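You operate a simulated robot arm through the tools that you are given. There is no shell and no other tool. Be economical: measure what you need, move in short steps, check, and stop when the job is done.

You are at the controls of a simulated two-armed robot. One attempt, no reset.

JOB
Pick up the brown tall roll from the bare bench top with one hand, pass it to the other hand and put it on the shelf under the glue bench.

Only the result counts: the job must be done as asked and must still hold three seconds after the hand-in. Knocking over, shifting, dropping, spilling or breaking anything else fails it.

ROBOT AND FRAMES
Two 7-joint arms with three-finger grippers on one trunk, on a base that drives. Base frame: it is fixed to the floor where the robot stands at the start and does not move with it; the origin is under the middle of the robot, x ahead of it, y to its left, z up. Units: m, degrees, N and s.
The left shoulder is at the start at [0.03, 0.124, 1.083], the right one opposite. With the tool pointing down near the work surface each hand reaches from about 0.1 to 0.78 m from the robot's upright axis, wherever it stands, measured 20 degrees to its own side. Places, roughly: shelf under the glue bench [-2.5, -3.6, 0.3]. Payload 2.2 kg a hand.
Tool frame (each hand has its own): the origin (TCP) lies between the finger pads and is the grasp point; the fingertips stand 0.028 m ahead of it; z points along the fingers, y is the line along which they close. Largest opening 0.102 m; the body of the gripper starts 0.071 m behind the TCP.
Orientation is that of the tool frame in the base frame, as a unit quaternion [w, x, y, z]. With the fingers straight down and closing along the base's y, the tool's x points along the base's -x, its y along +y and its z along -z.

CONTROLS
- The arms move only by the tool drive_tool. It takes "left_deltas", "right_deltas" or both (then of equal length, played together; a hand with none holds still); each is a list that holds one entry, the list of rows, each a list of 7 numbers: the shift along the tool's x, y, z in cm, then the turn, a rotation vector about the tool's x, y, z in degrees, then the opening in per cent of the stroke, from 0 (shut) to 100 (fully open). In form: [[[x, y, z, rx, ry, rz, jaw], ...]]. A call has 1 to 8 rows; each row is the pose to reach, as a shift and turn from the pose commanded when the call began, along the tool's axes at that moment. Rows are played at 5 a second. More than 0.05 m and 8.6 degrees between two rows, or a gripper value outside its range, and nothing of the call is played. A pose out of reach is approached as far as the arm can. The call stops where the force on the tool passes 40 N (or 10 N more than at its start, if that is more) or the arm is blocked; 0.2 s more then pass. The fingers move at their own pace and stop on an object; they squeeze with about 26 N. The grip force told is the motor's: it shows also when the fingers shut on nothing. Time passes only in rows, and 0.2 s behind the last, so rows that repeat a pose let the fingers close. It gives the time, the measured TCP pose, the force on the tool (base axes), the opening and the grip force at its end, in the units of the frame above (readings bear some noise), with the torque about the TCP (base axes, N m) and any sound that the robot's microphone picked up.
- Cameras (640 x 400 px; columns grow to the right, rows downward): "scene" is now at [0.0488, 0.0235, 1.7992]; the picture's right is [0.30, -0.96, 0.00], its down [-0.71, -0.22, -0.67] and it looks along [0.64, 0.20, -0.74] (base axes); focal length 278 px, centre (320, 200). "left" rides on the left gripper at [0.072, 0.038, -0.086] in its tool frame; the picture's right is [-0.46, 0.89, 0.00], its down [-0.60, -0.32, -0.73] and it looks along [-0.65, -0.34, 0.68] (tool axes); focal length 256 px, centre (320, 200). "right" rides on the right gripper at [0.069, 0.044, -0.086] in its tool frame; the picture's right is [-0.53, 0.85, 0.00], its down [-0.58, -0.36, -0.73] and it looks along [-0.62, -0.39, 0.68] (tool axes); focal length 256 px, centre (320, 200). There is no depth. A picture from a camera that has moved, and an enlarged one, comes with that camera's place and axes in the base frame and with its lens.
- get_image(camera): a new picture of that camera. It takes no simulated time.
- lift_body(by): slides the trunk up (or, below 0, down) by that many m; the arms and the scene camera ride with it, the base frame stays. It gives what a move gives, with no picture.
- drive_base(legs): drives the robot by 1 to 6 legs, each [ahead, left, turn to the left] in m, m and degrees, along the robot's own axes; the way and the turn of a leg run together, so that a leg with both is an arc; at most 1.5 m and 180 degrees a leg. The arms and the cameras ride along, it lands a little off, and it stops where it bumps. It gives what a move gives.
- aim_head(pan, tilt): turns the head with the scene camera to pan (to the left, within 143 degrees either way) and tilt (down, from -29 to 69), counted from straight ahead of the robot. It gives what a move gives.
- enlarge(camera, box): a new picture of the part [left, top, right, bottom] of that camera's present view, enlarged. It takes no simulated time.
- job_done(): hands the job in; it is judged then, once.

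Go step by step. Nothing tells you exact positions but the pictures and the camera data: compare them with the known pose of the tool, close in by small moves and look again before you grip or let go. The budget is 120 turns and 88 pictures, counting those below and the enlarged ones. Unless the task says otherwise, let go and move clear before handing in, and close with one line.

The tools are called after "Call:" as a command line: name --argument value ..., lists and objects as JSON in quotes. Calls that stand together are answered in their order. drive_tool: Moves the arms, as the interface text tells. Its arguments: {"type":"object","properties":{"left_deltas":{"type":"array","items":{"type":"array","items":{"type":"array","items":{"type":"number"}}}},"right_deltas":{"type":"array","items":{"type":"array","items":{"type":"array","items":{"type":"number"}}}}},"required":[]} The other tools are called the same way: lift_body (by) slides the trunk up or down; drive_base (legs) drives the base; aim_head (pan, tilt) turns the head that bears the scene camera; get_image (camera) takes a picture; enlarge (camera, box) takes an enlarged picture of a part of a camera's view; job_done () hands the job in.

At the start:

```text
time: 0.0
left_tcp_pos: [0.4692, 0.3234, 1.2798]
left_orientation: [0.0, 0.0, 1.0, 0.0]
left_contact_force: [-0.4, 0.2, 0.0]
left_moment: [0.02, -0.01, 0.0]
left_width: 0.1021
left_grasp_force: 0.0
right_tcp_pos: [0.5557, -0.1821, 1.1798]
right_orientation: [0.0, 0.0, 1.0, 0.0]
right_contact_force: [-0.1, 0.3, 0.6]
right_moment: [0.01, 0.02, -0.01]
right_width: 0.1019
right_grasp_force: 0.1
trunk travel left (down, up): [-0.325, 0.215]
robot x, y, heading: [0.0024, 0.0017, -0.2]
head pan, tilt: [17.2, 48.0]
```

scene: 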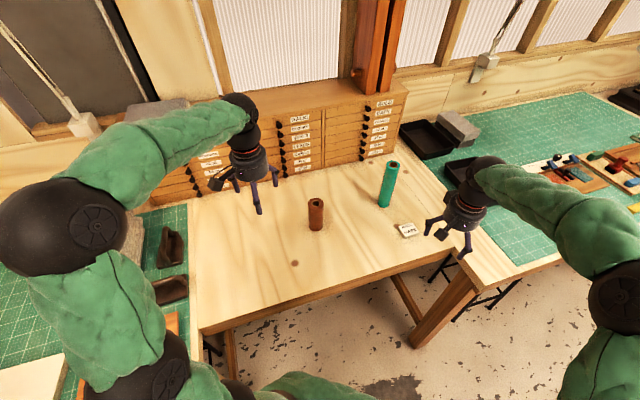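
right: 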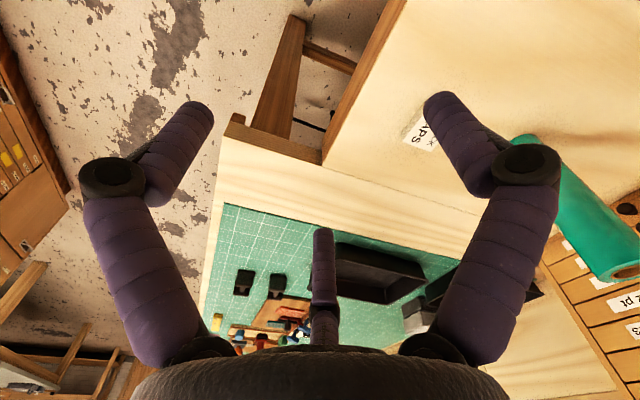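
left: 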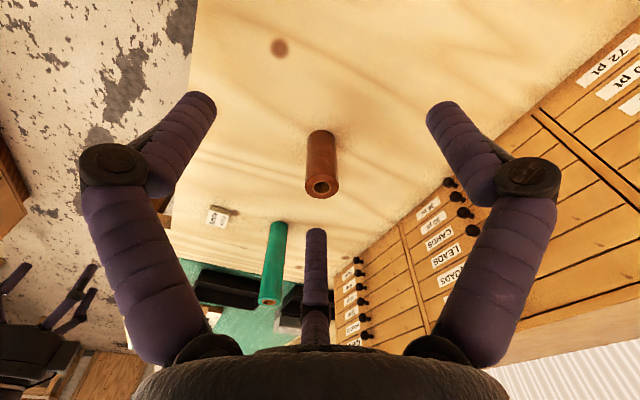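

The brown roll stands at about [0.652, 0.228] on the bench (top about z 1.08, bench about 0.93). I will bring the left hand above it and check.

Call:
drive_tool --left_deltas '[[[-3.6, -1.9, 1.2, 0, 0, 0, 100], [-7.2, -3.8, 2.4, 0, 0, 0, 100], [-10.8, -5.7, 3.6, 0, 0, 0, 100], [-14.4, -7.6, 4.8, 0, 0, 0, 100], [-18.3, -9.5, 6, 0, 0, 0, 100], [-18.3, -9.5, 6, 0, 0, 0, 100]]]'

Call:
get_image --camera "left"

Call:
enlarge --camera "scene" --box '[220, 120, 420, 260]'

```text
time: 1.4
left_tcp_pos: [0.6497, 0.2315, 1.221]
left_orientation: [0.002, -0.001, 1.0, 0.0]
left_contact_force: [0.2, -0.5, -0.3]
left_moment: [-0.01, -0.04, -0.02]
left_width: 0.1021
left_grasp_force: 0.0
right_tcp_pos: [0.554, -0.1811, 1.1802]
right_orientation: [0.001, 0.0, 1.0, 0.0]
right_contact_force: [-0.4, -0.5, 0.7]
right_moment: [-0.03, -0.04, 0.0]
right_width: 0.1021
right_grasp_force: 0.0
trunk travel left (down, up): [-0.325, 0.215]
robot x, y, heading: [-0.0003, -0.0016, 0.2]
head pan, tilt: [17.2, 48.0]
```

```text
84 pictures are left
camera left: at [0.5762, 0.2692, 1.3077], right [0.46, 0.89, 0.0], down [0.6, -0.32, 0.73], along [0.65, -0.34, -0.68], focal length 256 px, centre (320, 200)
```

left: 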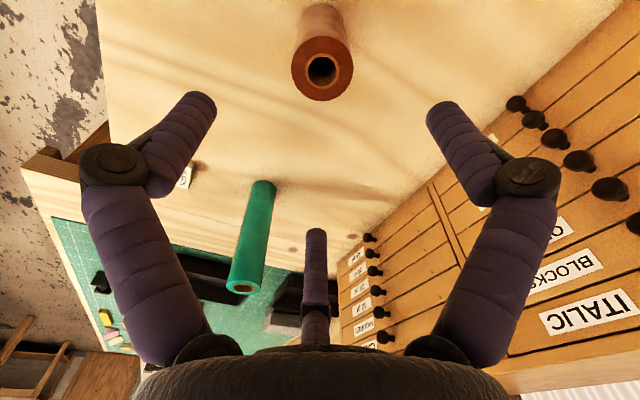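

```text
2.86 times, centred on (320, 190) of scene
camera zoom: at [0.0471, 0.024, 1.7992], right [0.3, -0.96, 0.0], down [-0.71, -0.22, -0.67], along [0.64, 0.2, -0.74], focal length 794 px, centre (320, 229)
```

zoom: 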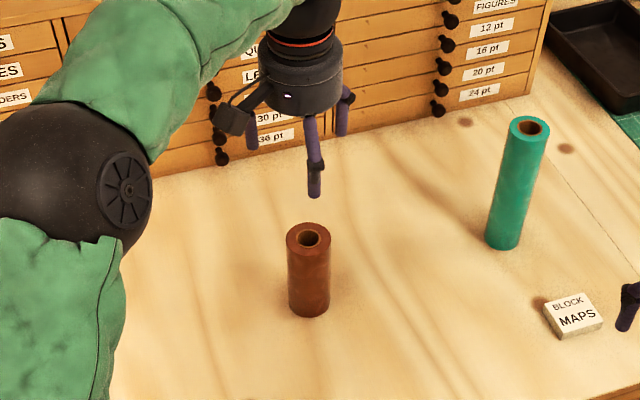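

The roll is at about [0.654, 0.230], top z about 1.075. I will descend with open fingers around its upper part and look before gripping.

Call:
drive_tool --left_deltas '[[[-0.3, 0, 3, 0, 0, 0, 100], [-0.3, 0, 6, 0, 0, 0, 100], [-0.3, 0, 9, 0, 0, 0, 100], [-0.3, 0, 11.5, 0, 0, 0, 100], [-0.3, 0, 14, 0, 0, 0, 100], [-0.3, 0, 16, 0, 0, 0, 100], [-0.3, 0, 17.5, 0, 0, 0, 100], [-0.3, 0, 17.5, 0, 0, 0, 100]]]'

Call:
get_image --camera "left"

Call:
enlarge --camera "scene" --box '[240, 140, 400, 240]'

```text
time: 3.2
left_tcp_pos: [0.6545, 0.2287, 1.044]
left_orientation: [0.0, 0.0, 1.0, 0.0]
left_contact_force: [-0.2, 0.4, -0.2]
left_moment: [0.01, 0.01, -0.01]
left_width: 0.102
left_grasp_force: 0.0
right_tcp_pos: [0.5559, -0.1822, 1.1792]
right_orientation: [-0.001, 0.0, 1.0, 0.0]
right_contact_force: [0.4, 0.0, 0.0]
right_moment: [-0.01, -0.01, -0.01]
right_width: 0.1022
right_grasp_force: 0.0
trunk travel left (down, up): [-0.325, 0.215]
robot x, y, heading: [-0.0009, -0.0018, 0.4]
head pan, tilt: [17.2, 48.0]
```

```text
82 pictures are left
camera left: at [0.5816, 0.2672, 1.1304], right [0.46, 0.89, 0.0], down [0.6, -0.32, 0.73], along [0.65, -0.34, -0.68], focal length 256 px, centre (320, 200)
```

left: 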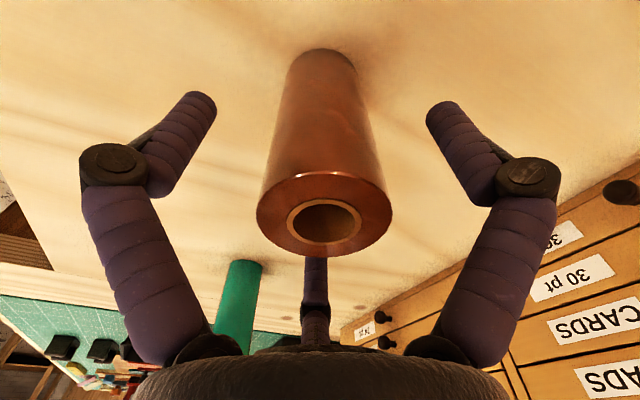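

```text
4.00 times, centred on (320, 190) of scene
camera zoom: at [0.0486, 0.0234, 1.7992], right [0.3, -0.96, 0.0], down [-0.71, -0.22, -0.67], along [0.64, 0.2, -0.74], focal length 1112 px, centre (320, 240)
```

zoom: 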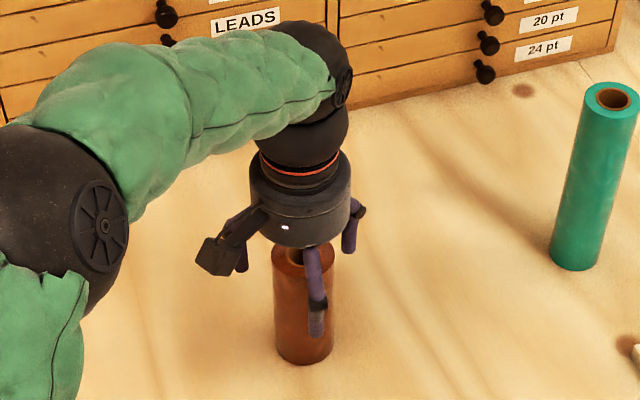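

The roll sits centred between the fingers. I close the left hand.

Call:
drive_tool --left_deltas '[[[0, 0, 0, 0, 0, 0, 60], [0, 0, 0, 0, 0, 0, 30], [0, 0, 0, 0, 0, 0, 0], [0, 0, 0, 0, 0, 0, 0], [0, 0, 0, 0, 0, 0, 0]]]'

Call:
get_image --camera "left"

```text
time: 4.4
left_tcp_pos: [0.6551, 0.2276, 1.0443]
left_orientation: [0.0, 0.0, 1.0, 0.001]
left_contact_force: [1.6, 0.4, 2.9]
left_moment: [-0.01, -0.06, -0.02]
left_width: 0.0545
left_grasp_force: 26.0
right_tcp_pos: [0.5546, -0.1833, 1.1798]
right_orientation: [0.0, 0.0, 1.0, 0.0]
right_contact_force: [0.8, -0.3, 0.1]
right_moment: [0.01, 0.02, 0.04]
right_width: 0.1021
right_grasp_force: 0.0
trunk travel left (down, up): [-0.325, 0.215]
robot x, y, heading: [0.0023, -0.0033, 0.2]
head pan, tilt: [17.2, 48.0]
```

```text
80 pictures are left
camera left: at [0.5819, 0.2673, 1.1308], right [0.46, 0.89, 0.0], down [0.6, -0.32, 0.73], along [0.65, -0.34, -0.68], focal length 256 px, centre (320, 200)
```

left: 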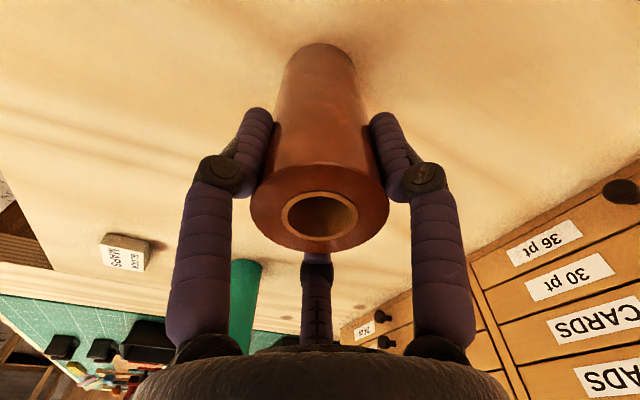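

Gripped (width 0.0545). I lift straight up, then look around with the head.

Call:
drive_tool --left_deltas '[[[0, 0, -2, 0, 0, 0, 0], [0, 0, -5, 0, 0, 0, 0], [0, 0, -9, 0, 0, 0, 0], [0, 0, -13, 0, 0, 0, 0], [0, 0, -17, 0, 0, 0, 0], [2, 0, -20, 0, 0, 0, 0], [5, 0, -22, 0, 0, 0, 0], [8, 0, -24, 0, 0, 0, 0]]]'

Call:
get_image --camera "left"

Call:
aim_head --pan -125 --tilt 25

Call:
get_image --camera "scene"

```text
time: 6.2
left_tcp_pos: [0.5746, 0.2294, 1.2863]
left_orientation: [0.001, 0.0, 1.0, 0.0]
left_contact_force: [0.4, -0.3, -3.2]
left_moment: [0.0, -0.02, 0.01]
left_width: 0.0543
left_grasp_force: 25.9
right_tcp_pos: [0.5535, -0.1831, 1.1809]
right_orientation: [0.001, 0.0, 1.0, 0.0]
right_contact_force: [-0.9, -0.7, 0.0]
right_moment: [-0.01, -0.03, 0.01]
right_width: 0.1019
right_grasp_force: 0.1
trunk travel left (down, up): [-0.325, 0.215]
robot x, y, heading: [0.0017, 0.0014, 0.1]
head pan, tilt: [17.2, 48.0]
```

```text
79 pictures are left
camera left: at [0.502, 0.2679, 1.3725], right [0.46, 0.89, 0.0], down [0.6, -0.32, 0.73], along [0.65, -0.34, -0.68], focal length 256 px, centre (320, 200)
```

left: 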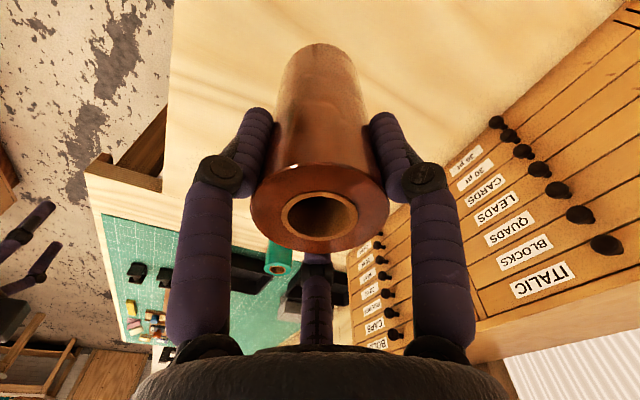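

```text
time: 8.4
left_tcp_pos: [0.5772, 0.2308, 1.2851]
left_orientation: [0.001, 0.0, 1.0, 0.0]
left_contact_force: [-0.7, 0.8, -3.0]
left_moment: [0.01, -0.01, -0.01]
left_width: 0.0545
left_grasp_force: 26.1
right_tcp_pos: [0.5565, -0.1832, 1.1805]
right_orientation: [0.0, 0.0, 1.0, 0.001]
right_contact_force: [-0.5, -0.1, 0.4]
right_moment: [-0.02, 0.02, 0.01]
right_width: 0.1021
right_grasp_force: 0.0
trunk travel left (down, up): [-0.325, 0.215]
robot x, y, heading: [0.0008, 0.003, -0.1]
head pan, tilt: [-125.0, 25.0]
```

```text
78 pictures are left
camera scene: at [-0.0789, -0.0753, 1.8339], right [-0.82, 0.57, 0.0], down [0.24, 0.35, -0.91], along [-0.52, -0.74, -0.42], focal length 278 px, centre (320, 200)
```

scene: 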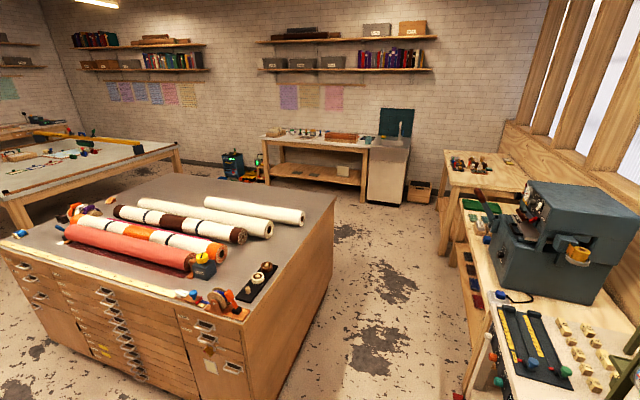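

The glue bench with its lower shelf is at the back wall. I enlarge it.

Call:
enlarge --camera "scene" --box '[220, 90, 460, 240]'

Call:
aim_head --pan -60 --tilt 40

Call:
get_image --camera "scene"

Call:
aim_head --pan 140 --tilt 40

Call:
get_image --camera "scene"

```text
2.67 times, centred on (340, 165) of scene
camera zoom: at [-0.0789, -0.0753, 1.8339], right [-0.82, 0.57, 0.0], down [0.24, 0.35, -0.91], along [-0.52, -0.74, -0.42], focal length 741 px, centre (267, 293)
```

zoom: 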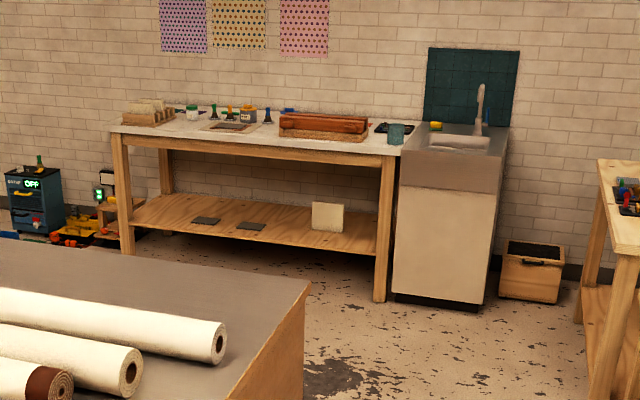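

```text
time: 9.8
left_tcp_pos: [0.5763, 0.2297, 1.2852]
left_orientation: [0.0, 0.0, 1.0, 0.0]
left_contact_force: [-0.9, -0.2, -4.4]
left_moment: [0.02, 0.0, 0.01]
left_width: 0.0546
left_grasp_force: 25.9
right_tcp_pos: [0.5551, -0.1818, 1.179]
right_orientation: [0.0, 0.0, 1.0, 0.0]
right_contact_force: [-0.4, 0.6, -0.2]
right_moment: [-0.01, 0.02, 0.02]
right_width: 0.1019
right_grasp_force: 0.1
trunk travel left (down, up): [-0.325, 0.215]
robot x, y, heading: [0.0003, -0.0015, 0.1]
head pan, tilt: [-60.0, 40.0]
```

```text
76 pictures are left
camera scene: at [0.0164, -0.0734, 1.8106], right [-0.87, -0.5, 0.0], down [-0.32, 0.56, -0.77], along [0.38, -0.66, -0.64], focal length 278 px, centre (320, 200)
```

scene: 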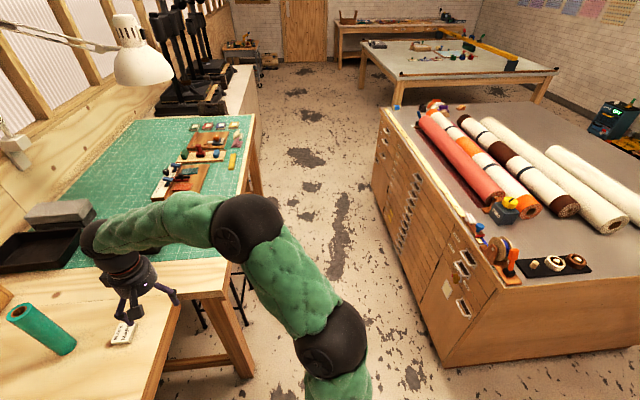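

```text
time: 12.7
left_tcp_pos: [0.5773, 0.2302, 1.2856]
left_orientation: [0.0, 0.0, 1.0, 0.0]
left_contact_force: [0.0, 0.3, -4.4]
left_moment: [-0.04, 0.0, 0.02]
left_width: 0.0547
left_grasp_force: 25.0
right_tcp_pos: [0.5562, -0.1804, 1.1795]
right_orientation: [0.0, 0.0, 1.0, 0.001]
right_contact_force: [0.7, -0.4, 0.7]
right_moment: [-0.01, -0.01, 0.0]
right_width: 0.1021
right_grasp_force: 0.0
trunk travel left (down, up): [-0.325, 0.215]
robot x, y, heading: [0.0019, 0.0026, -0.1]
head pan, tilt: [140.0, 40.0]
```

```text
75 pictures are left
camera scene: at [-0.0912, 0.0549, 1.8106], right [0.64, 0.77, 0.0], down [0.49, -0.41, -0.77], along [-0.59, 0.49, -0.64], focal length 278 px, centre (320, 200)
```

scene: 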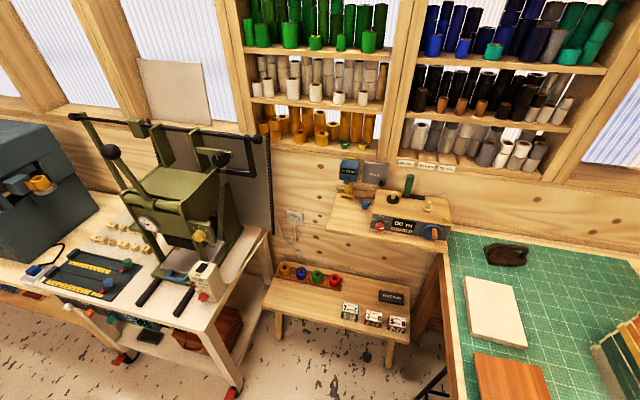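

The room is turned about 34° from my frame. The aisle to the glue bench runs along heading about -146°, with me near its middle. I'll turn in place to that heading, where there is free floor ahead, and do the handover there.

Call:
drive_base --legs '[[0, 0, -73], [0, 0, -73]]'

Call:
aim_head --pan 0 --tilt 35

Call:
get_image --camera "scene"

```text
time: 19.4
left_tcp_pos: [-0.3452, -0.5172, 1.2863]
left_orientation: [0.0, 0.955, 0.298, 0.0]
left_contact_force: [0.7, 0.1, -4.4]
left_moment: [-0.03, -0.01, -0.01]
left_width: 0.0542
left_grasp_force: 26.5
right_tcp_pos: [-0.5605, -0.1661, 1.1791]
right_orientation: [0.0, 0.954, 0.298, 0.0]
right_contact_force: [1.1, -0.5, 0.4]
right_moment: [0.0, 0.01, 0.01]
right_width: 0.1021
right_grasp_force: 0.1
trunk travel left (down, up): [-0.325, 0.215]
robot x, y, heading: [0.0016, -0.0012, -145.3]
head pan, tilt: [140.0, 40.0]
```

```text
time: 21.7
left_tcp_pos: [-0.3443, -0.517, 1.2848]
left_orientation: [-0.001, 0.954, 0.299, 0.001]
left_contact_force: [-1.0, -0.1, -3.2]
left_moment: [-0.01, 0.01, 0.01]
left_width: 0.0545
left_grasp_force: 25.6
right_tcp_pos: [-0.5605, -0.1662, 1.1801]
right_orientation: [0.0, 0.955, 0.298, 0.001]
right_contact_force: [-0.6, -0.8, -0.1]
right_moment: [0.0, -0.02, -0.02]
right_width: 0.1021
right_grasp_force: 0.1
trunk travel left (down, up): [-0.325, 0.215]
robot x, y, heading: [0.0009, 0.0006, -145.5]
head pan, tilt: [0.0, 35.0]
```

```text
74 pictures are left
camera scene: at [-0.0451, -0.0335, 1.8181], right [-0.57, 0.82, 0.0], down [0.47, 0.33, -0.82], along [-0.67, -0.47, -0.57], focal length 278 px, centre (320, 200)
```

scene: 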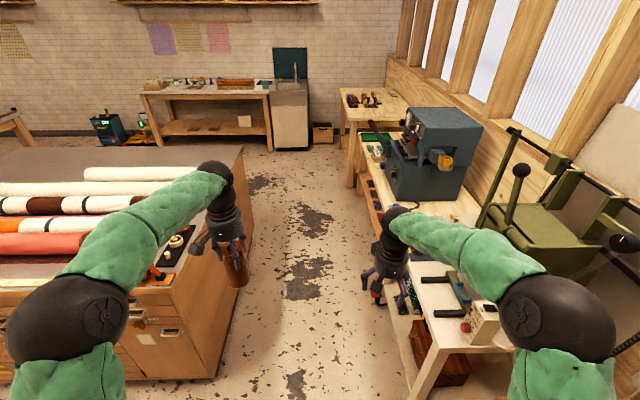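

The glue bench is straight ahead beyond the aisle. I now bring the roll to the middle with the left hand and pitch the right hand up to near horizontal, so that it can take the roll's lower half.

Call:
drive_tool --left_deltas '[[[0.3, -2.8, 0, 0, 0, 0, 0], [0.6, -5.6, 0, 0, 0, 0, 0], [1, -8.4, 0, 0, 0, 0, 0], [1.4, -11.2, 0, 0, 0, 0, 0], [1.8, -14, 0, 0, 0, 0, 0], [2.2, -17, 0, 0, 0, 0, 0], [2.5, -20, 0, 0, 0, 0, 0], [2.7, -23, 0, 0, 0, 0, 0]]]' --right_deltas '[[[2.5, 0, -0.3, 0, -8.2, 0, 100], [5, 0, -0.6, 0, -16.4, 0, 100], [7.5, 0, -1, 0, -24.6, 0, 100], [10, 0, -1.5, 0, -32.8, 0, 100], [12, 0, -2, 0, -41, 0, 100], [14, 0, -2.5, 0, -49.2, 0, 100], [15.5, 0, -3, 0, -57.4, 0, 100], [17, 0, -3, 0, -65.6, 0, 100]]]'

Call:
get_image --camera "scene"

Call:
get_image --camera "right"

```text
time: 23.5
left_tcp_pos: [-0.4505, -0.3101, 1.2885]
left_orientation: [0.001, 0.954, 0.298, -0.001]
left_contact_force: [-0.5, 0.5, -2.6]
left_moment: [-0.02, 0.02, 0.02]
left_width: 0.0544
left_grasp_force: 26.0
right_tcp_pos: [-0.4192, -0.0667, 1.2096]
right_orientation: [0.163, 0.802, 0.249, -0.518]
right_contact_force: [1.1, -0.2, 1.3]
right_moment: [0.02, -0.05, 0.03]
right_width: 0.1019
right_grasp_force: 0.0
trunk travel left (down, up): [-0.325, 0.215]
robot x, y, heading: [-0.0016, -0.0005, -145.4]
head pan, tilt: [0.0, 35.0]
```

```text
73 pictures are left
camera scene: at [-0.0436, -0.0299, 1.8183], right [-0.57, 0.82, 0.0], down [0.47, 0.32, -0.82], along [-0.67, -0.47, -0.57], focal length 278 px, centre (320, 200)
```

scene: 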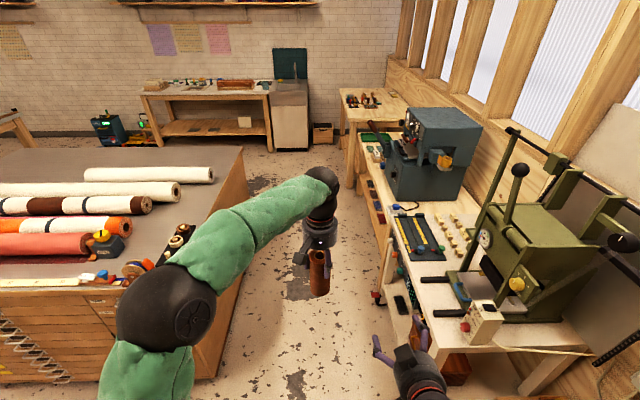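

```text
72 pictures are left
camera right: at [-0.3067, -0.0422, 1.1823], right [0.3, -0.82, 0.49], down [0.14, 0.55, 0.83], along [-0.94, -0.18, 0.28], focal length 256 px, centre (320, 200)
```

right: 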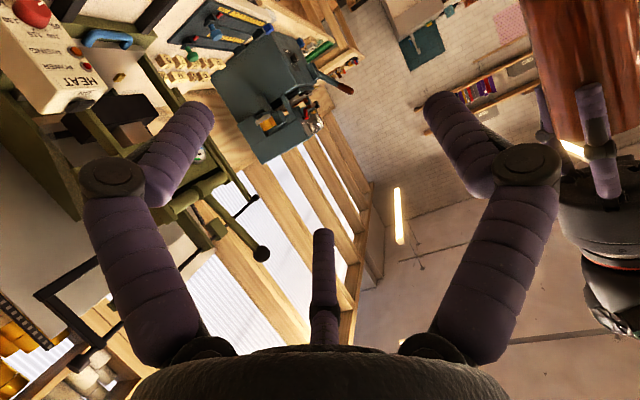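

Left holds the roll at robot-frame (0.547, 0), the right TCP is at (0.383, -0.183). I slide the right hand sideways in line with the roll first.

Call:
drive_tool --right_deltas '[[[-0.2, 3.5, -0.1, 0, 0, 0, 100], [-0.4, 7, -0.2, 0, 0, 0, 100], [-0.6, 10.5, -0.3, 0, 0, 0, 100], [-0.8, 14, -0.4, 0, 0, 0, 100], [-0.8, 17, -0.4, 0, 0, 0, 100], [-0.8, 18.3, -0.4, 0, 0, 0, 100], [-0.8, 18.3, -0.4, 0, 0, 0, 100]]]'

Call:
get_image --camera "right"

Call:
get_image --camera "left"

Call:
get_image --camera "scene"

```text
time: 25.1
left_tcp_pos: [-0.4511, -0.3116, 1.2868]
left_orientation: [0.001, 0.954, 0.299, 0.0]
left_contact_force: [0.4, -0.3, -4.3]
left_moment: [-0.03, -0.02, 0.02]
left_width: 0.0547
left_grasp_force: 26.1
right_tcp_pos: [-0.3159, -0.2183, 1.2183]
right_orientation: [0.161, 0.803, 0.249, -0.517]
right_contact_force: [-0.6, 0.3, 0.2]
right_moment: [0.0, -0.03, -0.01]
right_width: 0.1021
right_grasp_force: 0.0
trunk travel left (down, up): [-0.325, 0.215]
robot x, y, heading: [-0.0002, 0.0021, -145.4]
head pan, tilt: [0.0, 35.0]
```

```text
71 pictures are left
camera right: at [-0.2039, -0.1954, 1.191], right [0.3, -0.82, 0.49], down [0.14, 0.54, 0.83], along [-0.94, -0.18, 0.28], focal length 256 px, centre (320, 200)
```

right: 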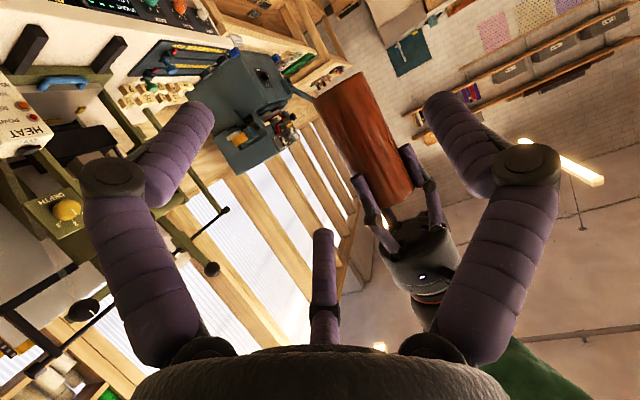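

```text
70 pictures are left
camera left: at [-0.371, -0.302, 1.3726], right [0.12, -0.99, 0.0], down [-0.68, -0.08, 0.73], along [-0.73, -0.09, -0.68], focal length 256 px, centre (320, 200)
```

left: 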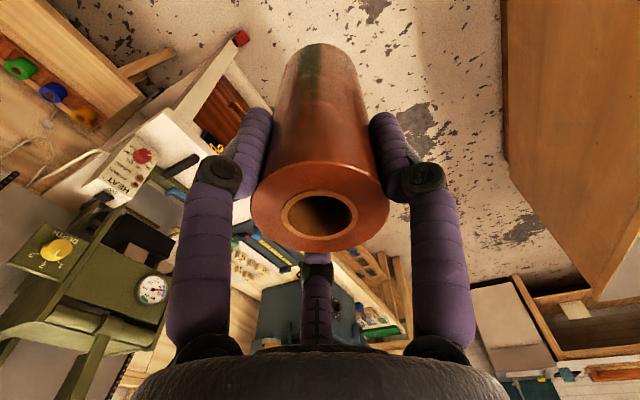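

```text
69 pictures are left
camera scene: at [-0.0451, -0.0331, 1.8181], right [-0.57, 0.82, 0.0], down [0.47, 0.33, -0.82], along [-0.67, -0.47, -0.57], focal length 278 px, centre (320, 200)
```

scene: 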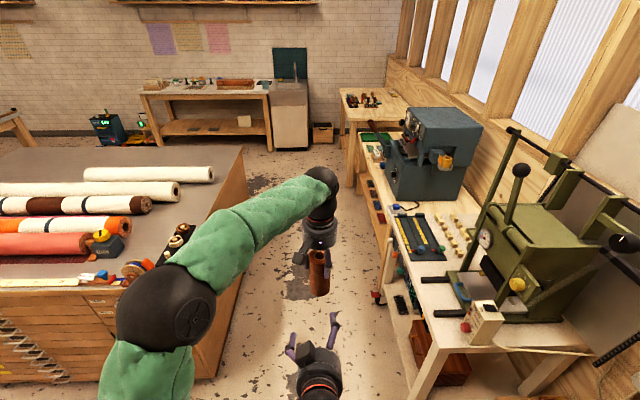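

The right hand is in line with the roll. I advance it 16 cm forward so the roll's lower half lies between its fingers.

Call:
drive_tool --right_deltas '[[[-1.2, 0, 2.7, 0, 0, 0, 100], [-2.5, 0, 5.5, 0, 0, 0, 100], [-3.7, 0, 8.2, 0, 0, 0, 100], [-4.9, 0, 10.7, 0, 0, 0, 100], [-5.8, 0, 12.7, 0, 0, 0, 100], [-6.4, 0, 14, 0, 0, 0, 100], [-6.7, 0, 14.7, 0, 0, 0, 100], [-6.7, 0, 14.7, 0, 0, 0, 100]]]'

Call:
get_image --camera "right"

Call:
get_image --camera "left"

Call:
enlarge --camera "scene" --box '[240, 200, 400, 300]'

```text
time: 26.0
left_tcp_pos: [-0.454, -0.3185, 1.2857]
left_orientation: [0.004, 0.953, 0.301, -0.005]
left_contact_force: [-1.5, -2.4, -3.3]
left_moment: [-0.05, 0.06, 0.05]
left_width: 0.0541
left_grasp_force: 26.2
right_tcp_pos: [-0.4031, -0.28, 1.2212]
right_orientation: [0.161, 0.802, 0.249, -0.518]
right_contact_force: [0.7, 2.0, 1.3]
right_moment: [-0.07, 0.01, -0.11]
right_width: 0.1033
right_grasp_force: 0.1
trunk travel left (down, up): [-0.325, 0.215]
robot x, y, heading: [0.0007, -0.0008, -145.5]
head pan, tilt: [0.0, 35.0]
stopped in row 4 (left hand): the force on the tool passed its limit at 54 N (the readings are from after the stop); the commanded pose is now the measured one
```

```text
68 pictures are left
camera right: at [-0.2916, -0.2573, 1.1931], right [0.3, -0.82, 0.49], down [0.15, 0.54, 0.83], along [-0.94, -0.17, 0.28], focal length 256 px, centre (320, 200)
```

right: 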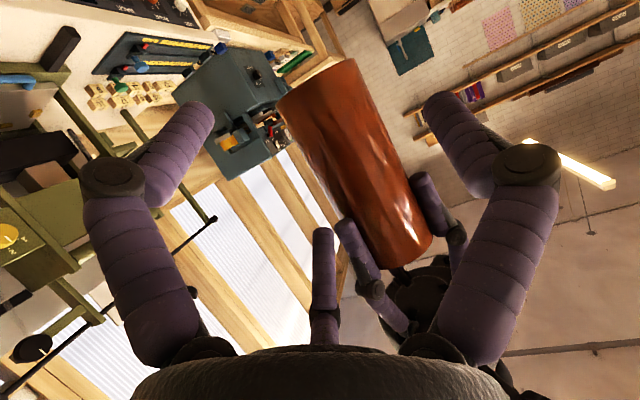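

```text
67 pictures are left
camera left: at [-0.3727, -0.3074, 1.3704], right [0.13, -0.99, 0.01], down [-0.67, -0.08, 0.74], along [-0.73, -0.1, -0.68], focal length 256 px, centre (320, 200)
```

left: 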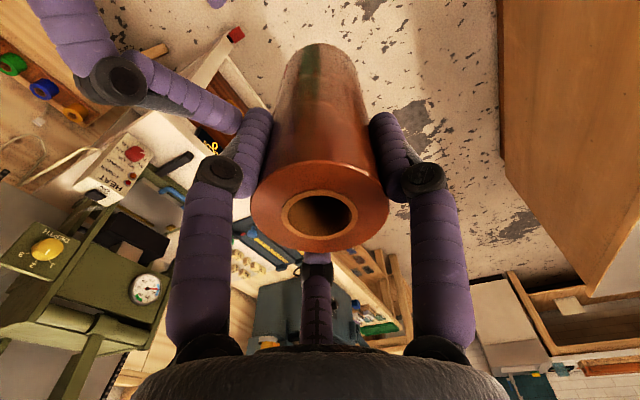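

```text
4.00 times, centred on (320, 250) of scene
camera zoom: at [-0.0456, -0.0343, 1.8181], right [-0.57, 0.82, 0.0], down [0.47, 0.33, -0.82], along [-0.67, -0.47, -0.57], focal length 1112 px, centre (320, 0)
```

zoom: 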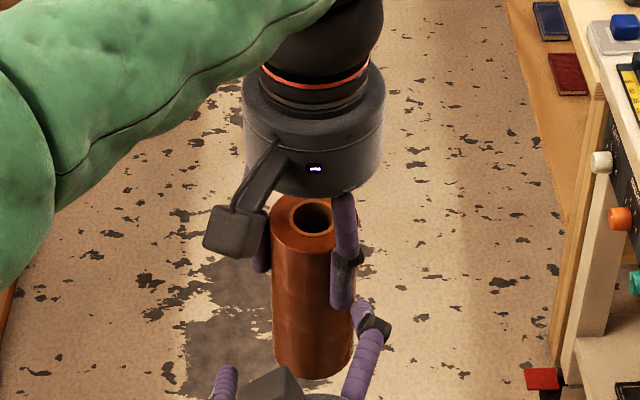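

The hands really have three fingers: the right hand's upper finger touched the left hand's fingertip, so the left holds too much of the roll for a side grip. I'll back the right hand off, set the roll down on the bare bench again and take it nearer its top.

Call:
drive_tool --right_deltas '[[[1.2, 0, -2.7, 0, 0, 0, 100], [2.5, 0, -5.5, 0, 0, 0, 100], [4.1, 0, -9, 0, 0, 0, 100], [4.1, -4, -9, 0, 0, 0, 100], [4.1, -8, -9, 0, 0, 0, 100], [4.1, -12, -9, 0, 0, 0, 100], [4.1, -16, -9, 0, 0, 0, 100], [4.1, -18, -9, 0, 0, 0, 100]]]'

Call:
drive_base --legs '[[0, 0, 73], [0, 0, 72.5]]'

Call:
aim_head --pan 17.2 --tilt 48

Call:
get_image --camera "scene"

```text
time: 27.8
left_tcp_pos: [-0.4536, -0.3185, 1.2858]
left_orientation: [0.003, 0.954, 0.301, -0.007]
left_contact_force: [-1.4, 0.4, -4.4]
left_moment: [0.01, 0.01, 0.04]
left_width: 0.0544
left_grasp_force: 25.8
right_tcp_pos: [-0.4225, -0.0766, 1.2191]
right_orientation: [0.161, 0.802, 0.249, -0.518]
right_contact_force: [-0.3, 0.4, -0.1]
right_moment: [0.0, -0.01, -0.01]
right_width: 0.1019
right_grasp_force: 0.0
trunk travel left (down, up): [-0.325, 0.215]
robot x, y, heading: [-0.0009, -0.0003, -145.5]
head pan, tilt: [0.0, 35.0]
```

```text
time: 34.4
left_tcp_pos: [0.5538, -0.0142, 1.2861]
left_orientation: [0.007, 0.013, 1.0, 0.002]
left_contact_force: [-1.0, -0.9, -4.5]
left_moment: [0.01, 0.02, 0.02]
left_width: 0.0543
left_grasp_force: 26.0
right_tcp_pos: [0.3848, -0.1892, 1.2194]
right_orientation: [0.544, 0.016, 0.839, -0.01]
right_contact_force: [-0.3, -0.4, -0.1]
right_moment: [-0.05, -0.01, 0.03]
right_width: 0.102
right_grasp_force: 0.0
trunk travel left (down, up): [-0.325, 0.215]
robot x, y, heading: [-0.001, 0.0007, -2.0]
head pan, tilt: [0.0, 35.0]
```

```text
time: 35.2
left_tcp_pos: [0.5542, -0.0146, 1.2858]
left_orientation: [0.007, 0.013, 1.0, 0.001]
left_contact_force: [-0.1, 0.4, -3.7]
left_moment: [0.01, 0.01, 0.03]
left_width: 0.0542
left_grasp_force: 26.1
right_tcp_pos: [0.3839, -0.1902, 1.2188]
right_orientation: [0.543, 0.017, 0.839, -0.011]
right_contact_force: [0.6, -2.0, -0.5]
right_moment: [0.01, 0.03, 0.01]
right_width: 0.1019
right_grasp_force: 0.2
trunk travel left (down, up): [-0.325, 0.215]
robot x, y, heading: [0.0001, 0.0015, -1.9]
head pan, tilt: [17.2, 48.0]
```

```text
65 pictures are left
camera scene: at [0.0498, 0.0216, 1.7992], right [0.26, -0.96, 0.0], down [-0.72, -0.2, -0.67], along [0.65, 0.18, -0.74], focal length 278 px, centre (320, 200)
```

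scene: 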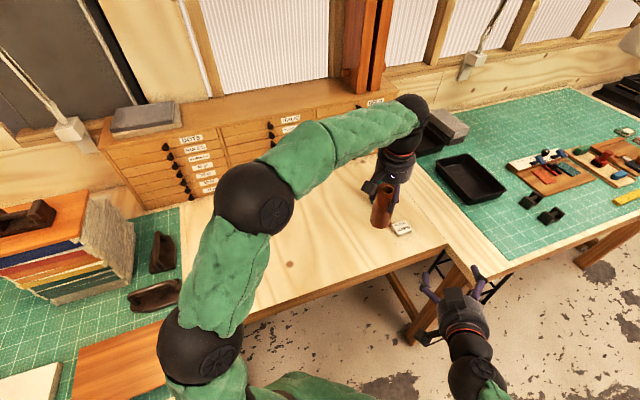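

I carry the roll back over the free middle of the bench and straighten the hand.

Call:
drive_tool --left_deltas '[[[-1, 3.5, 0, 0, 0.1, 0, 0], [-2, 7, 0, 0, 0.2, 0, 0], [-3.1, 10.5, 0, 0, 0.3, 0, 0], [-4.2, 14, 0, 0, 0.5, 0, 0], [-5.3, 17.5, 0, 0, 0.6, 0, 0], [-6.5, 21, 0, 0, 0.7, 0, 0], [-7.6, 24.5, 0, 0, 0.8, 0, 0], [-7.6, 24.5, 0, 0, 0.8, 0, 0]]]'

Call:
get_image --camera "scene"

```text
time: 37.0
left_tcp_pos: [0.6352, 0.2293, 1.2892]
left_orientation: [0.001, 0.014, 1.0, 0.002]
left_contact_force: [0.2, -0.6, -4.6]
left_moment: [0.03, -0.01, 0.0]
left_width: 0.0542
left_grasp_force: 26.3
right_tcp_pos: [0.3844, -0.1914, 1.2196]
right_orientation: [0.543, 0.017, 0.84, -0.01]
right_contact_force: [0.4, 0.6, 0.0]
right_moment: [0.04, 0.02, -0.02]
right_width: 0.1019
right_grasp_force: 0.0
trunk travel left (down, up): [-0.325, 0.215]
robot x, y, heading: [-0.0039, 0.0013, -1.8]
head pan, tilt: [17.2, 48.0]
```

```text
64 pictures are left
camera scene: at [0.0493, 0.0209, 1.7992], right [0.26, -0.96, 0.0], down [-0.72, -0.2, -0.67], along [0.65, 0.18, -0.74], focal length 278 px, centre (320, 200)
```

scene: 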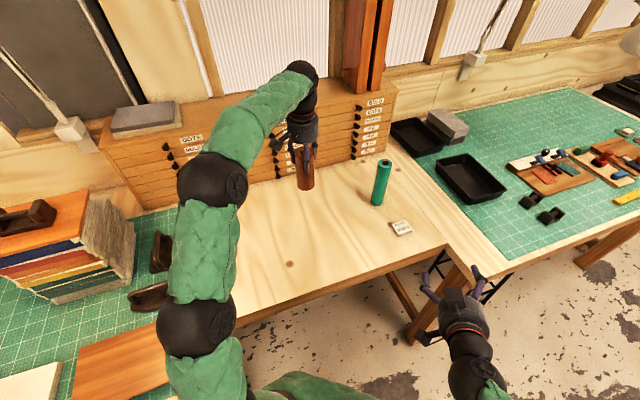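

The spot below is clear. I lower the roll to just above the bench.

Call:
drive_tool --left_deltas '[[[0, 0, 4, 0, 0, 0, 0], [0, 0, 8, 0, 0, 0, 0], [0, 0, 12, 0, 0, 0, 0], [0, 0, 16, 0, 0, 0, 0], [0, 0, 20, 0, 0, 0, 0], [0, 0, 22.5, 0, 0, 0, 0], [0, 0, 23.7, 0, 0, 0, 0], [0, 0, 24, 0, 0, 0, 0]]]'

Call:
drive_tool --left_deltas '[[[0, 0, 0.1, 0, 0, 0, 0], [0, 0, 0.2, 0, 0, 0, 0], [0, 0, 0.3, 0, 0, 0, 0], [0, 0, 0.4, 0, 0, 0, 0]]]'

```text
time: 38.8
left_tcp_pos: [0.6348, 0.2307, 1.0473]
left_orientation: [0.0, 0.014, 1.0, 0.001]
left_contact_force: [0.9, -0.1, -3.0]
left_moment: [-0.04, -0.01, 0.03]
left_width: 0.0542
left_grasp_force: 26.0
right_tcp_pos: [0.3848, -0.1892, 1.2193]
right_orientation: [0.543, 0.016, 0.839, -0.01]
right_contact_force: [0.3, -0.1, 0.1]
right_moment: [0.0, -0.02, 0.01]
right_width: 0.1018
right_grasp_force: 0.2
trunk travel left (down, up): [-0.325, 0.215]
robot x, y, heading: [-0.0005, -0.0004, -1.7]
head pan, tilt: [17.2, 48.0]
```

```text
time: 39.8
left_tcp_pos: [0.636, 0.2305, 1.0451]
left_orientation: [0.0, 0.013, 1.0, 0.002]
left_contact_force: [-2.0, 0.7, 3.8]
left_moment: [0.09, 0.35, -0.05]
left_width: 0.0545
left_grasp_force: 25.9
right_tcp_pos: [0.3827, -0.1909, 1.2205]
right_orientation: [0.543, 0.016, 0.839, -0.01]
right_contact_force: [-0.8, -0.6, -0.6]
right_moment: [-0.01, 0.01, -0.01]
right_width: 0.102
right_grasp_force: 0.0
trunk travel left (down, up): [-0.325, 0.215]
robot x, y, heading: [-0.0028, -0.0014, -2.0]
head pan, tilt: [17.2, 48.0]
```

The roll stands on the bench. I open, rise 2.3 cm and grip again nearer its top, then look.

Call:
drive_tool --left_deltas '[[[0, 0, 0, 0, 0, 0, 40], [0, 0, 0, 0, 0, 0, 80], [0, 0, 0, 0, 0, 0, 100], [0, 0, -1, 0, 0, 0, 100], [0, 0, -2.3, 0, 0, 0, 100], [0, 0, -2.3, 0, 0, 0, 100]]]'

Call:
get_image --camera "left"

Call:
drive_tool --left_deltas '[[[0, 0, 0, 0, 0, 0, 60], [0, 0, 0, 0, 0, 0, 30], [0, 0, 0, 0, 0, 0, 0], [0, 0, 0, 0, 0, 0, 0], [0, 0, 0, 0, 0, 0, 0]]]'

Call:
get_image --camera "left"

```text
time: 41.2
left_tcp_pos: [0.6363, 0.2297, 1.0671]
left_orientation: [0.0, 0.013, 1.0, 0.002]
left_contact_force: [0.0, 0.5, -0.2]
left_moment: [0.04, -0.04, 0.0]
left_width: 0.1021
left_grasp_force: 0.1
right_tcp_pos: [0.3842, -0.1903, 1.2197]
right_orientation: [0.543, 0.016, 0.84, -0.01]
right_contact_force: [-0.1, -0.5, 0.1]
right_moment: [0.01, 0.0, 0.0]
right_width: 0.1019
right_grasp_force: 0.1
trunk travel left (down, up): [-0.325, 0.215]
robot x, y, heading: [0.0009, 0.0011, -1.9]
head pan, tilt: [17.2, 48.0]
```

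```text
63 pictures are left
camera left: at [0.5647, 0.2697, 1.1541], right [0.49, 0.87, 0.0], down [0.59, -0.34, 0.73], along [0.64, -0.35, -0.68], focal length 256 px, centre (320, 200)
```

left: 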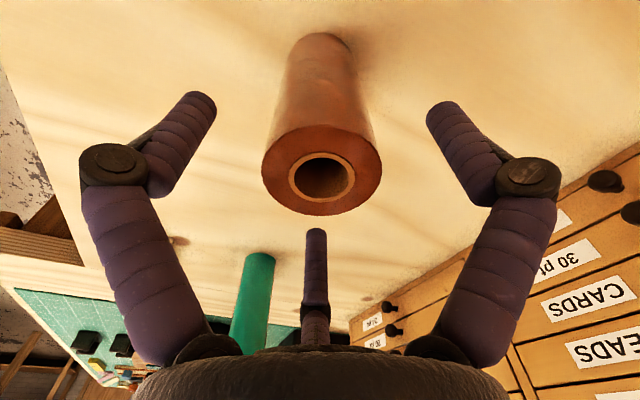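

```text
time: 42.4
left_tcp_pos: [0.6373, 0.23, 1.068]
left_orientation: [0.001, 0.013, 1.0, 0.002]
left_contact_force: [0.8, 1.6, 1.0]
left_moment: [-0.02, -0.1, 0.05]
left_width: 0.0544
left_grasp_force: 25.9
right_tcp_pos: [0.3842, -0.1898, 1.2201]
right_orientation: [0.543, 0.016, 0.84, -0.01]
right_contact_force: [0.0, 1.5, -0.3]
right_moment: [0.01, 0.01, -0.02]
right_width: 0.1021
right_grasp_force: 0.0
trunk travel left (down, up): [-0.325, 0.215]
robot x, y, heading: [-0.0017, -0.0014, -1.9]
head pan, tilt: [17.2, 48.0]
```

```text
62 pictures are left
camera left: at [0.5646, 0.2698, 1.1543], right [0.49, 0.87, 0.0], down [0.59, -0.34, 0.73], along [0.64, -0.35, -0.68], focal length 256 px, centre (320, 200)
```

left: 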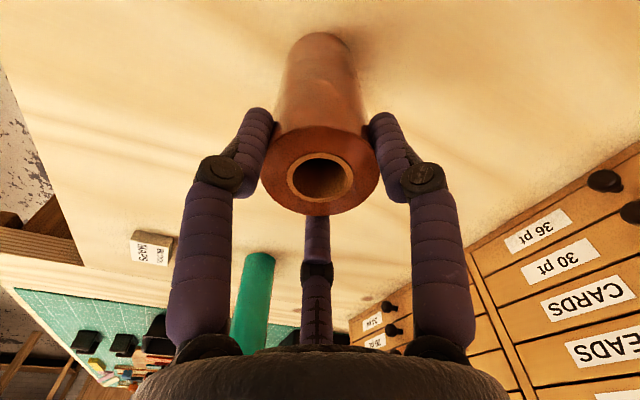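

Good grip near the top. I lift and bring the roll to the middle, then turn back toward the aisle.

Call:
drive_tool --left_deltas '[[[0, 0, -4.5, 0, 0, 0, 0], [0, 0, -9.2, 0, 0, 0, 0], [1, -3.5, -12.2, 0, 0, 0, 0], [2.5, -7, -15.2, 0, 0, 0, 0], [4, -10.7, -18.2, 0, 0, 0, 0], [6, -14.5, -20.5, 0, 0, 0, 0], [7.5, -18.7, -22, 0, 0, 0, 0], [8.5, -22.5, -23, 0, 0, 0, 0]]]'

Call:
drive_base --legs '[[0, 0, -72], [0, 0, -72]]'

Call:
aim_head --pan 0 --tilt 45

Call:
get_image --camera "right"

```text
time: 44.2
left_tcp_pos: [0.5458, 0.0028, 1.2975]
left_orientation: [0.0, 0.013, 1.0, 0.002]
left_contact_force: [0.6, 0.3, -2.6]
left_moment: [0.03, -0.01, 0.0]
left_width: 0.0542
left_grasp_force: 26.4
right_tcp_pos: [0.385, -0.1923, 1.2211]
right_orientation: [0.543, 0.016, 0.839, -0.009]
right_contact_force: [0.5, -0.6, 0.0]
right_moment: [0.0, 0.0, 0.02]
right_width: 0.1019
right_grasp_force: 0.0
trunk travel left (down, up): [-0.325, 0.215]
robot x, y, heading: [-0.0002, 0.0012, -2.3]
head pan, tilt: [17.2, 48.0]
```

```text
time: 50.8
left_tcp_pos: [-0.43, -0.3379, 1.297]
left_orientation: [0.002, 0.951, 0.311, 0.001]
left_contact_force: [0.2, 0.0, -4.0]
left_moment: [0.02, 0.03, 0.02]
left_width: 0.0543
left_grasp_force: 25.6
right_tcp_pos: [-0.4208, -0.0844, 1.219]
right_orientation: [0.164, 0.801, 0.254, -0.517]
right_contact_force: [0.4, -0.1, -0.4]
right_moment: [0.01, 0.02, -0.03]
right_width: 0.102
right_grasp_force: 0.0
trunk travel left (down, up): [-0.325, 0.215]
robot x, y, heading: [-0.0023, 0.0003, -144.5]
head pan, tilt: [17.2, 48.0]
```

```text
time: 51.6
left_tcp_pos: [-0.4297, -0.3384, 1.2959]
left_orientation: [0.002, 0.951, 0.309, 0.001]
left_contact_force: [-0.6, 0.0, -3.5]
left_moment: [0.01, -0.02, -0.02]
left_width: 0.0541
left_grasp_force: 26.2
right_tcp_pos: [-0.4201, -0.0852, 1.2192]
right_orientation: [0.166, 0.8, 0.256, -0.517]
right_contact_force: [0.6, 0.4, 0.7]
right_moment: [0.01, -0.02, -0.03]
right_width: 0.102
right_grasp_force: 0.0
trunk travel left (down, up): [-0.325, 0.215]
robot x, y, heading: [-0.0, -0.0061, -144.2]
head pan, tilt: [0.0, 45.0]
```

```text
61 pictures are left
camera right: at [-0.3087, -0.0588, 1.1923], right [0.31, -0.82, 0.49], down [0.14, 0.55, 0.83], along [-0.94, -0.19, 0.28], focal length 256 px, centre (320, 200)
```

right: 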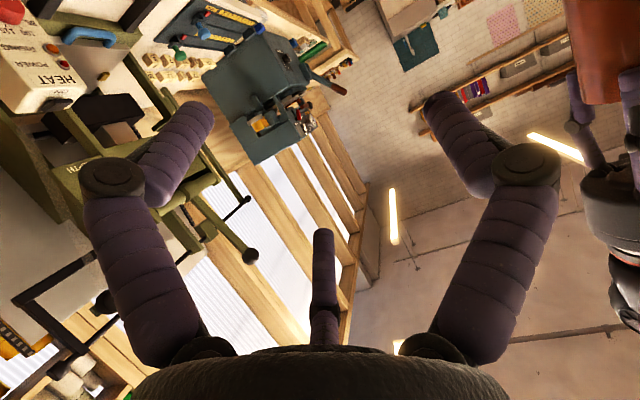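

Heading back at the aisle. The collision came from a left finger lying where the right hand's upper finger passes, so I turn the left hand 53° about the roll's axis, level the right hand a bit more and line it up.

Call:
drive_tool --left_deltas '[[[0, 0, 0, 0, 0, 7, 0], [0, 0, 0, 0, 0, 14, 0], [0, 0, 0, 0, 0, 21, 0], [0, 0, 0, 0, 0, 28, 0], [0, 0, 0, 0, 0, 35, 0], [0, 0, 0, 0, 0, 42, 0], [0, 0, 0, 0, 0, 49, 0], [0, 0, 0, 0, 0, 53, 0]]]' --right_deltas '[[[0.2, 2.6, 0.1, 0, -2, 0, 90], [0.4, 5.2, 0.2, 0, -4, 0, 90], [0.6, 7.8, 0.3, 0, -6, 0, 90], [0.8, 10.4, 0.4, 0, -8, 0, 90], [1, 13, 0.5, 0, -10, 0, 90], [1, 15.6, 0.5, 0, -12, 0, 90], [1, 18, 0.5, 0, -12.4, 0, 90], [1, 20, 0.5, 0, -12.4, 0, 90]]]'

Call:
get_image --camera "right"

Call:
enlarge --camera "scene" --box '[200, 100, 440, 250]'

```text
time: 53.4
left_tcp_pos: [-0.4297, -0.3396, 1.296]
left_orientation: [0.0, 0.989, -0.147, 0.002]
left_contact_force: [0.4, -0.6, -2.7]
left_moment: [0.03, -0.01, 0.0]
left_width: 0.0542
left_grasp_force: 25.9
right_tcp_pos: [-0.3042, -0.2495, 1.2088]
right_orientation: [0.192, 0.739, 0.235, -0.601]
right_contact_force: [0.0, 0.6, -0.2]
right_moment: [0.01, -0.02, 0.0]
right_width: 0.0917
right_grasp_force: 0.0
trunk travel left (down, up): [-0.325, 0.215]
robot x, y, heading: [0.0011, 0.0009, -144.4]
head pan, tilt: [0.0, 45.0]
```

```text
60 pictures are left
camera right: at [-0.1995, -0.2289, 1.1587], right [0.4, -0.75, 0.52], down [0.28, 0.64, 0.71], along [-0.87, -0.14, 0.47], focal length 256 px, centre (320, 200)
```

right: 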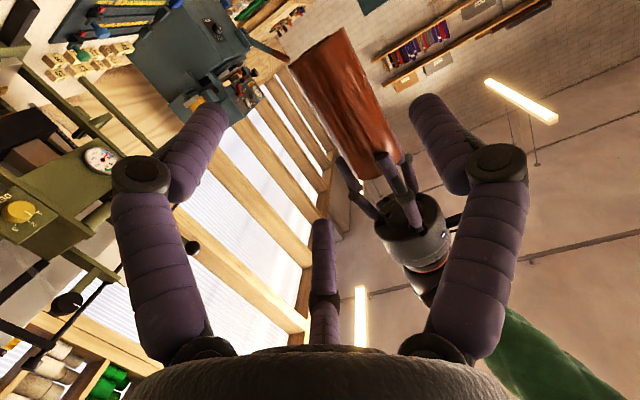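

```text
2.67 times, centred on (320, 175) of scene
camera zoom: at [-0.0387, -0.0313, 1.8033], right [-0.58, 0.81, 0.0], down [0.57, 0.41, -0.71], along [-0.57, -0.41, -0.71], focal length 741 px, centre (320, 267)
```

zoom: 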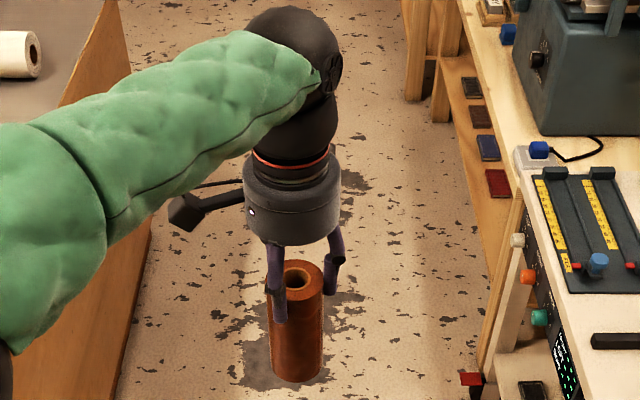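

Everything is lined up; now the right hand advances 15.4 cm, with the roll slightly toward its single finger.

Call:
drive_tool --right_deltas '[[[-0.6, -0.5, 2.8, 0, 0, 0, 100], [-1.2, -0.5, 5.6, 0, 0, 0, 100], [-1.7, -0.5, 8, 0, 0, 0, 100], [-2.1, -0.5, 10, 0, 0, 0, 100], [-2.5, -0.5, 12, 0, 0, 0, 100], [-2.9, -0.5, 13.8, 0, 0, 0, 100], [-3.2, -0.5, 15.1, 0, 0, 0, 100], [-3.2, -0.5, 15.1, 0, 0, 0, 100]]]'

Call:
get_image --camera "right"

Call:
enlarge --camera "scene" --box '[240, 170, 400, 270]'

```text
time: 55.2
left_tcp_pos: [-0.4289, -0.3388, 1.2973]
left_orientation: [0.001, 0.989, -0.147, 0.001]
left_contact_force: [-0.5, -0.5, -3.9]
left_moment: [-0.02, 0.01, 0.01]
left_width: 0.054
left_grasp_force: 25.8
right_tcp_pos: [-0.4314, -0.3334, 1.2079]
right_orientation: [0.193, 0.739, 0.236, -0.6]
right_contact_force: [-0.7, -0.8, -0.1]
right_moment: [-0.03, 0.04, 0.02]
right_width: 0.1017
right_grasp_force: 0.1
trunk travel left (down, up): [-0.325, 0.215]
robot x, y, heading: [0.0037, 0.0021, -144.1]
head pan, tilt: [0.0, 45.0]
```

```text
58 pictures are left
camera right: at [-0.328, -0.3126, 1.1591], right [0.4, -0.75, 0.52], down [0.28, 0.64, 0.71], along [-0.87, -0.14, 0.47], focal length 256 px, centre (320, 200)
```

right: 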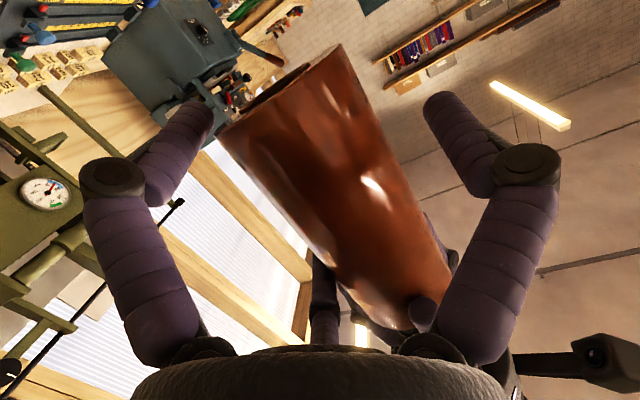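

```text
4.00 times, centred on (320, 220) of scene
camera zoom: at [-0.0387, -0.03, 1.8033], right [-0.58, 0.81, 0.0], down [0.57, 0.41, -0.71], along [-0.57, -0.41, -0.71], focal length 1112 px, centre (320, 120)
```

zoom: 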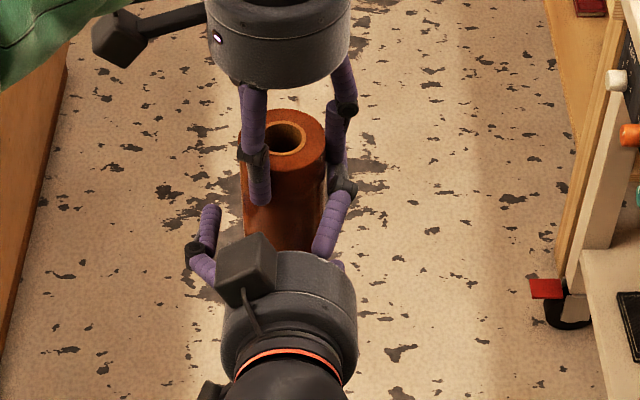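

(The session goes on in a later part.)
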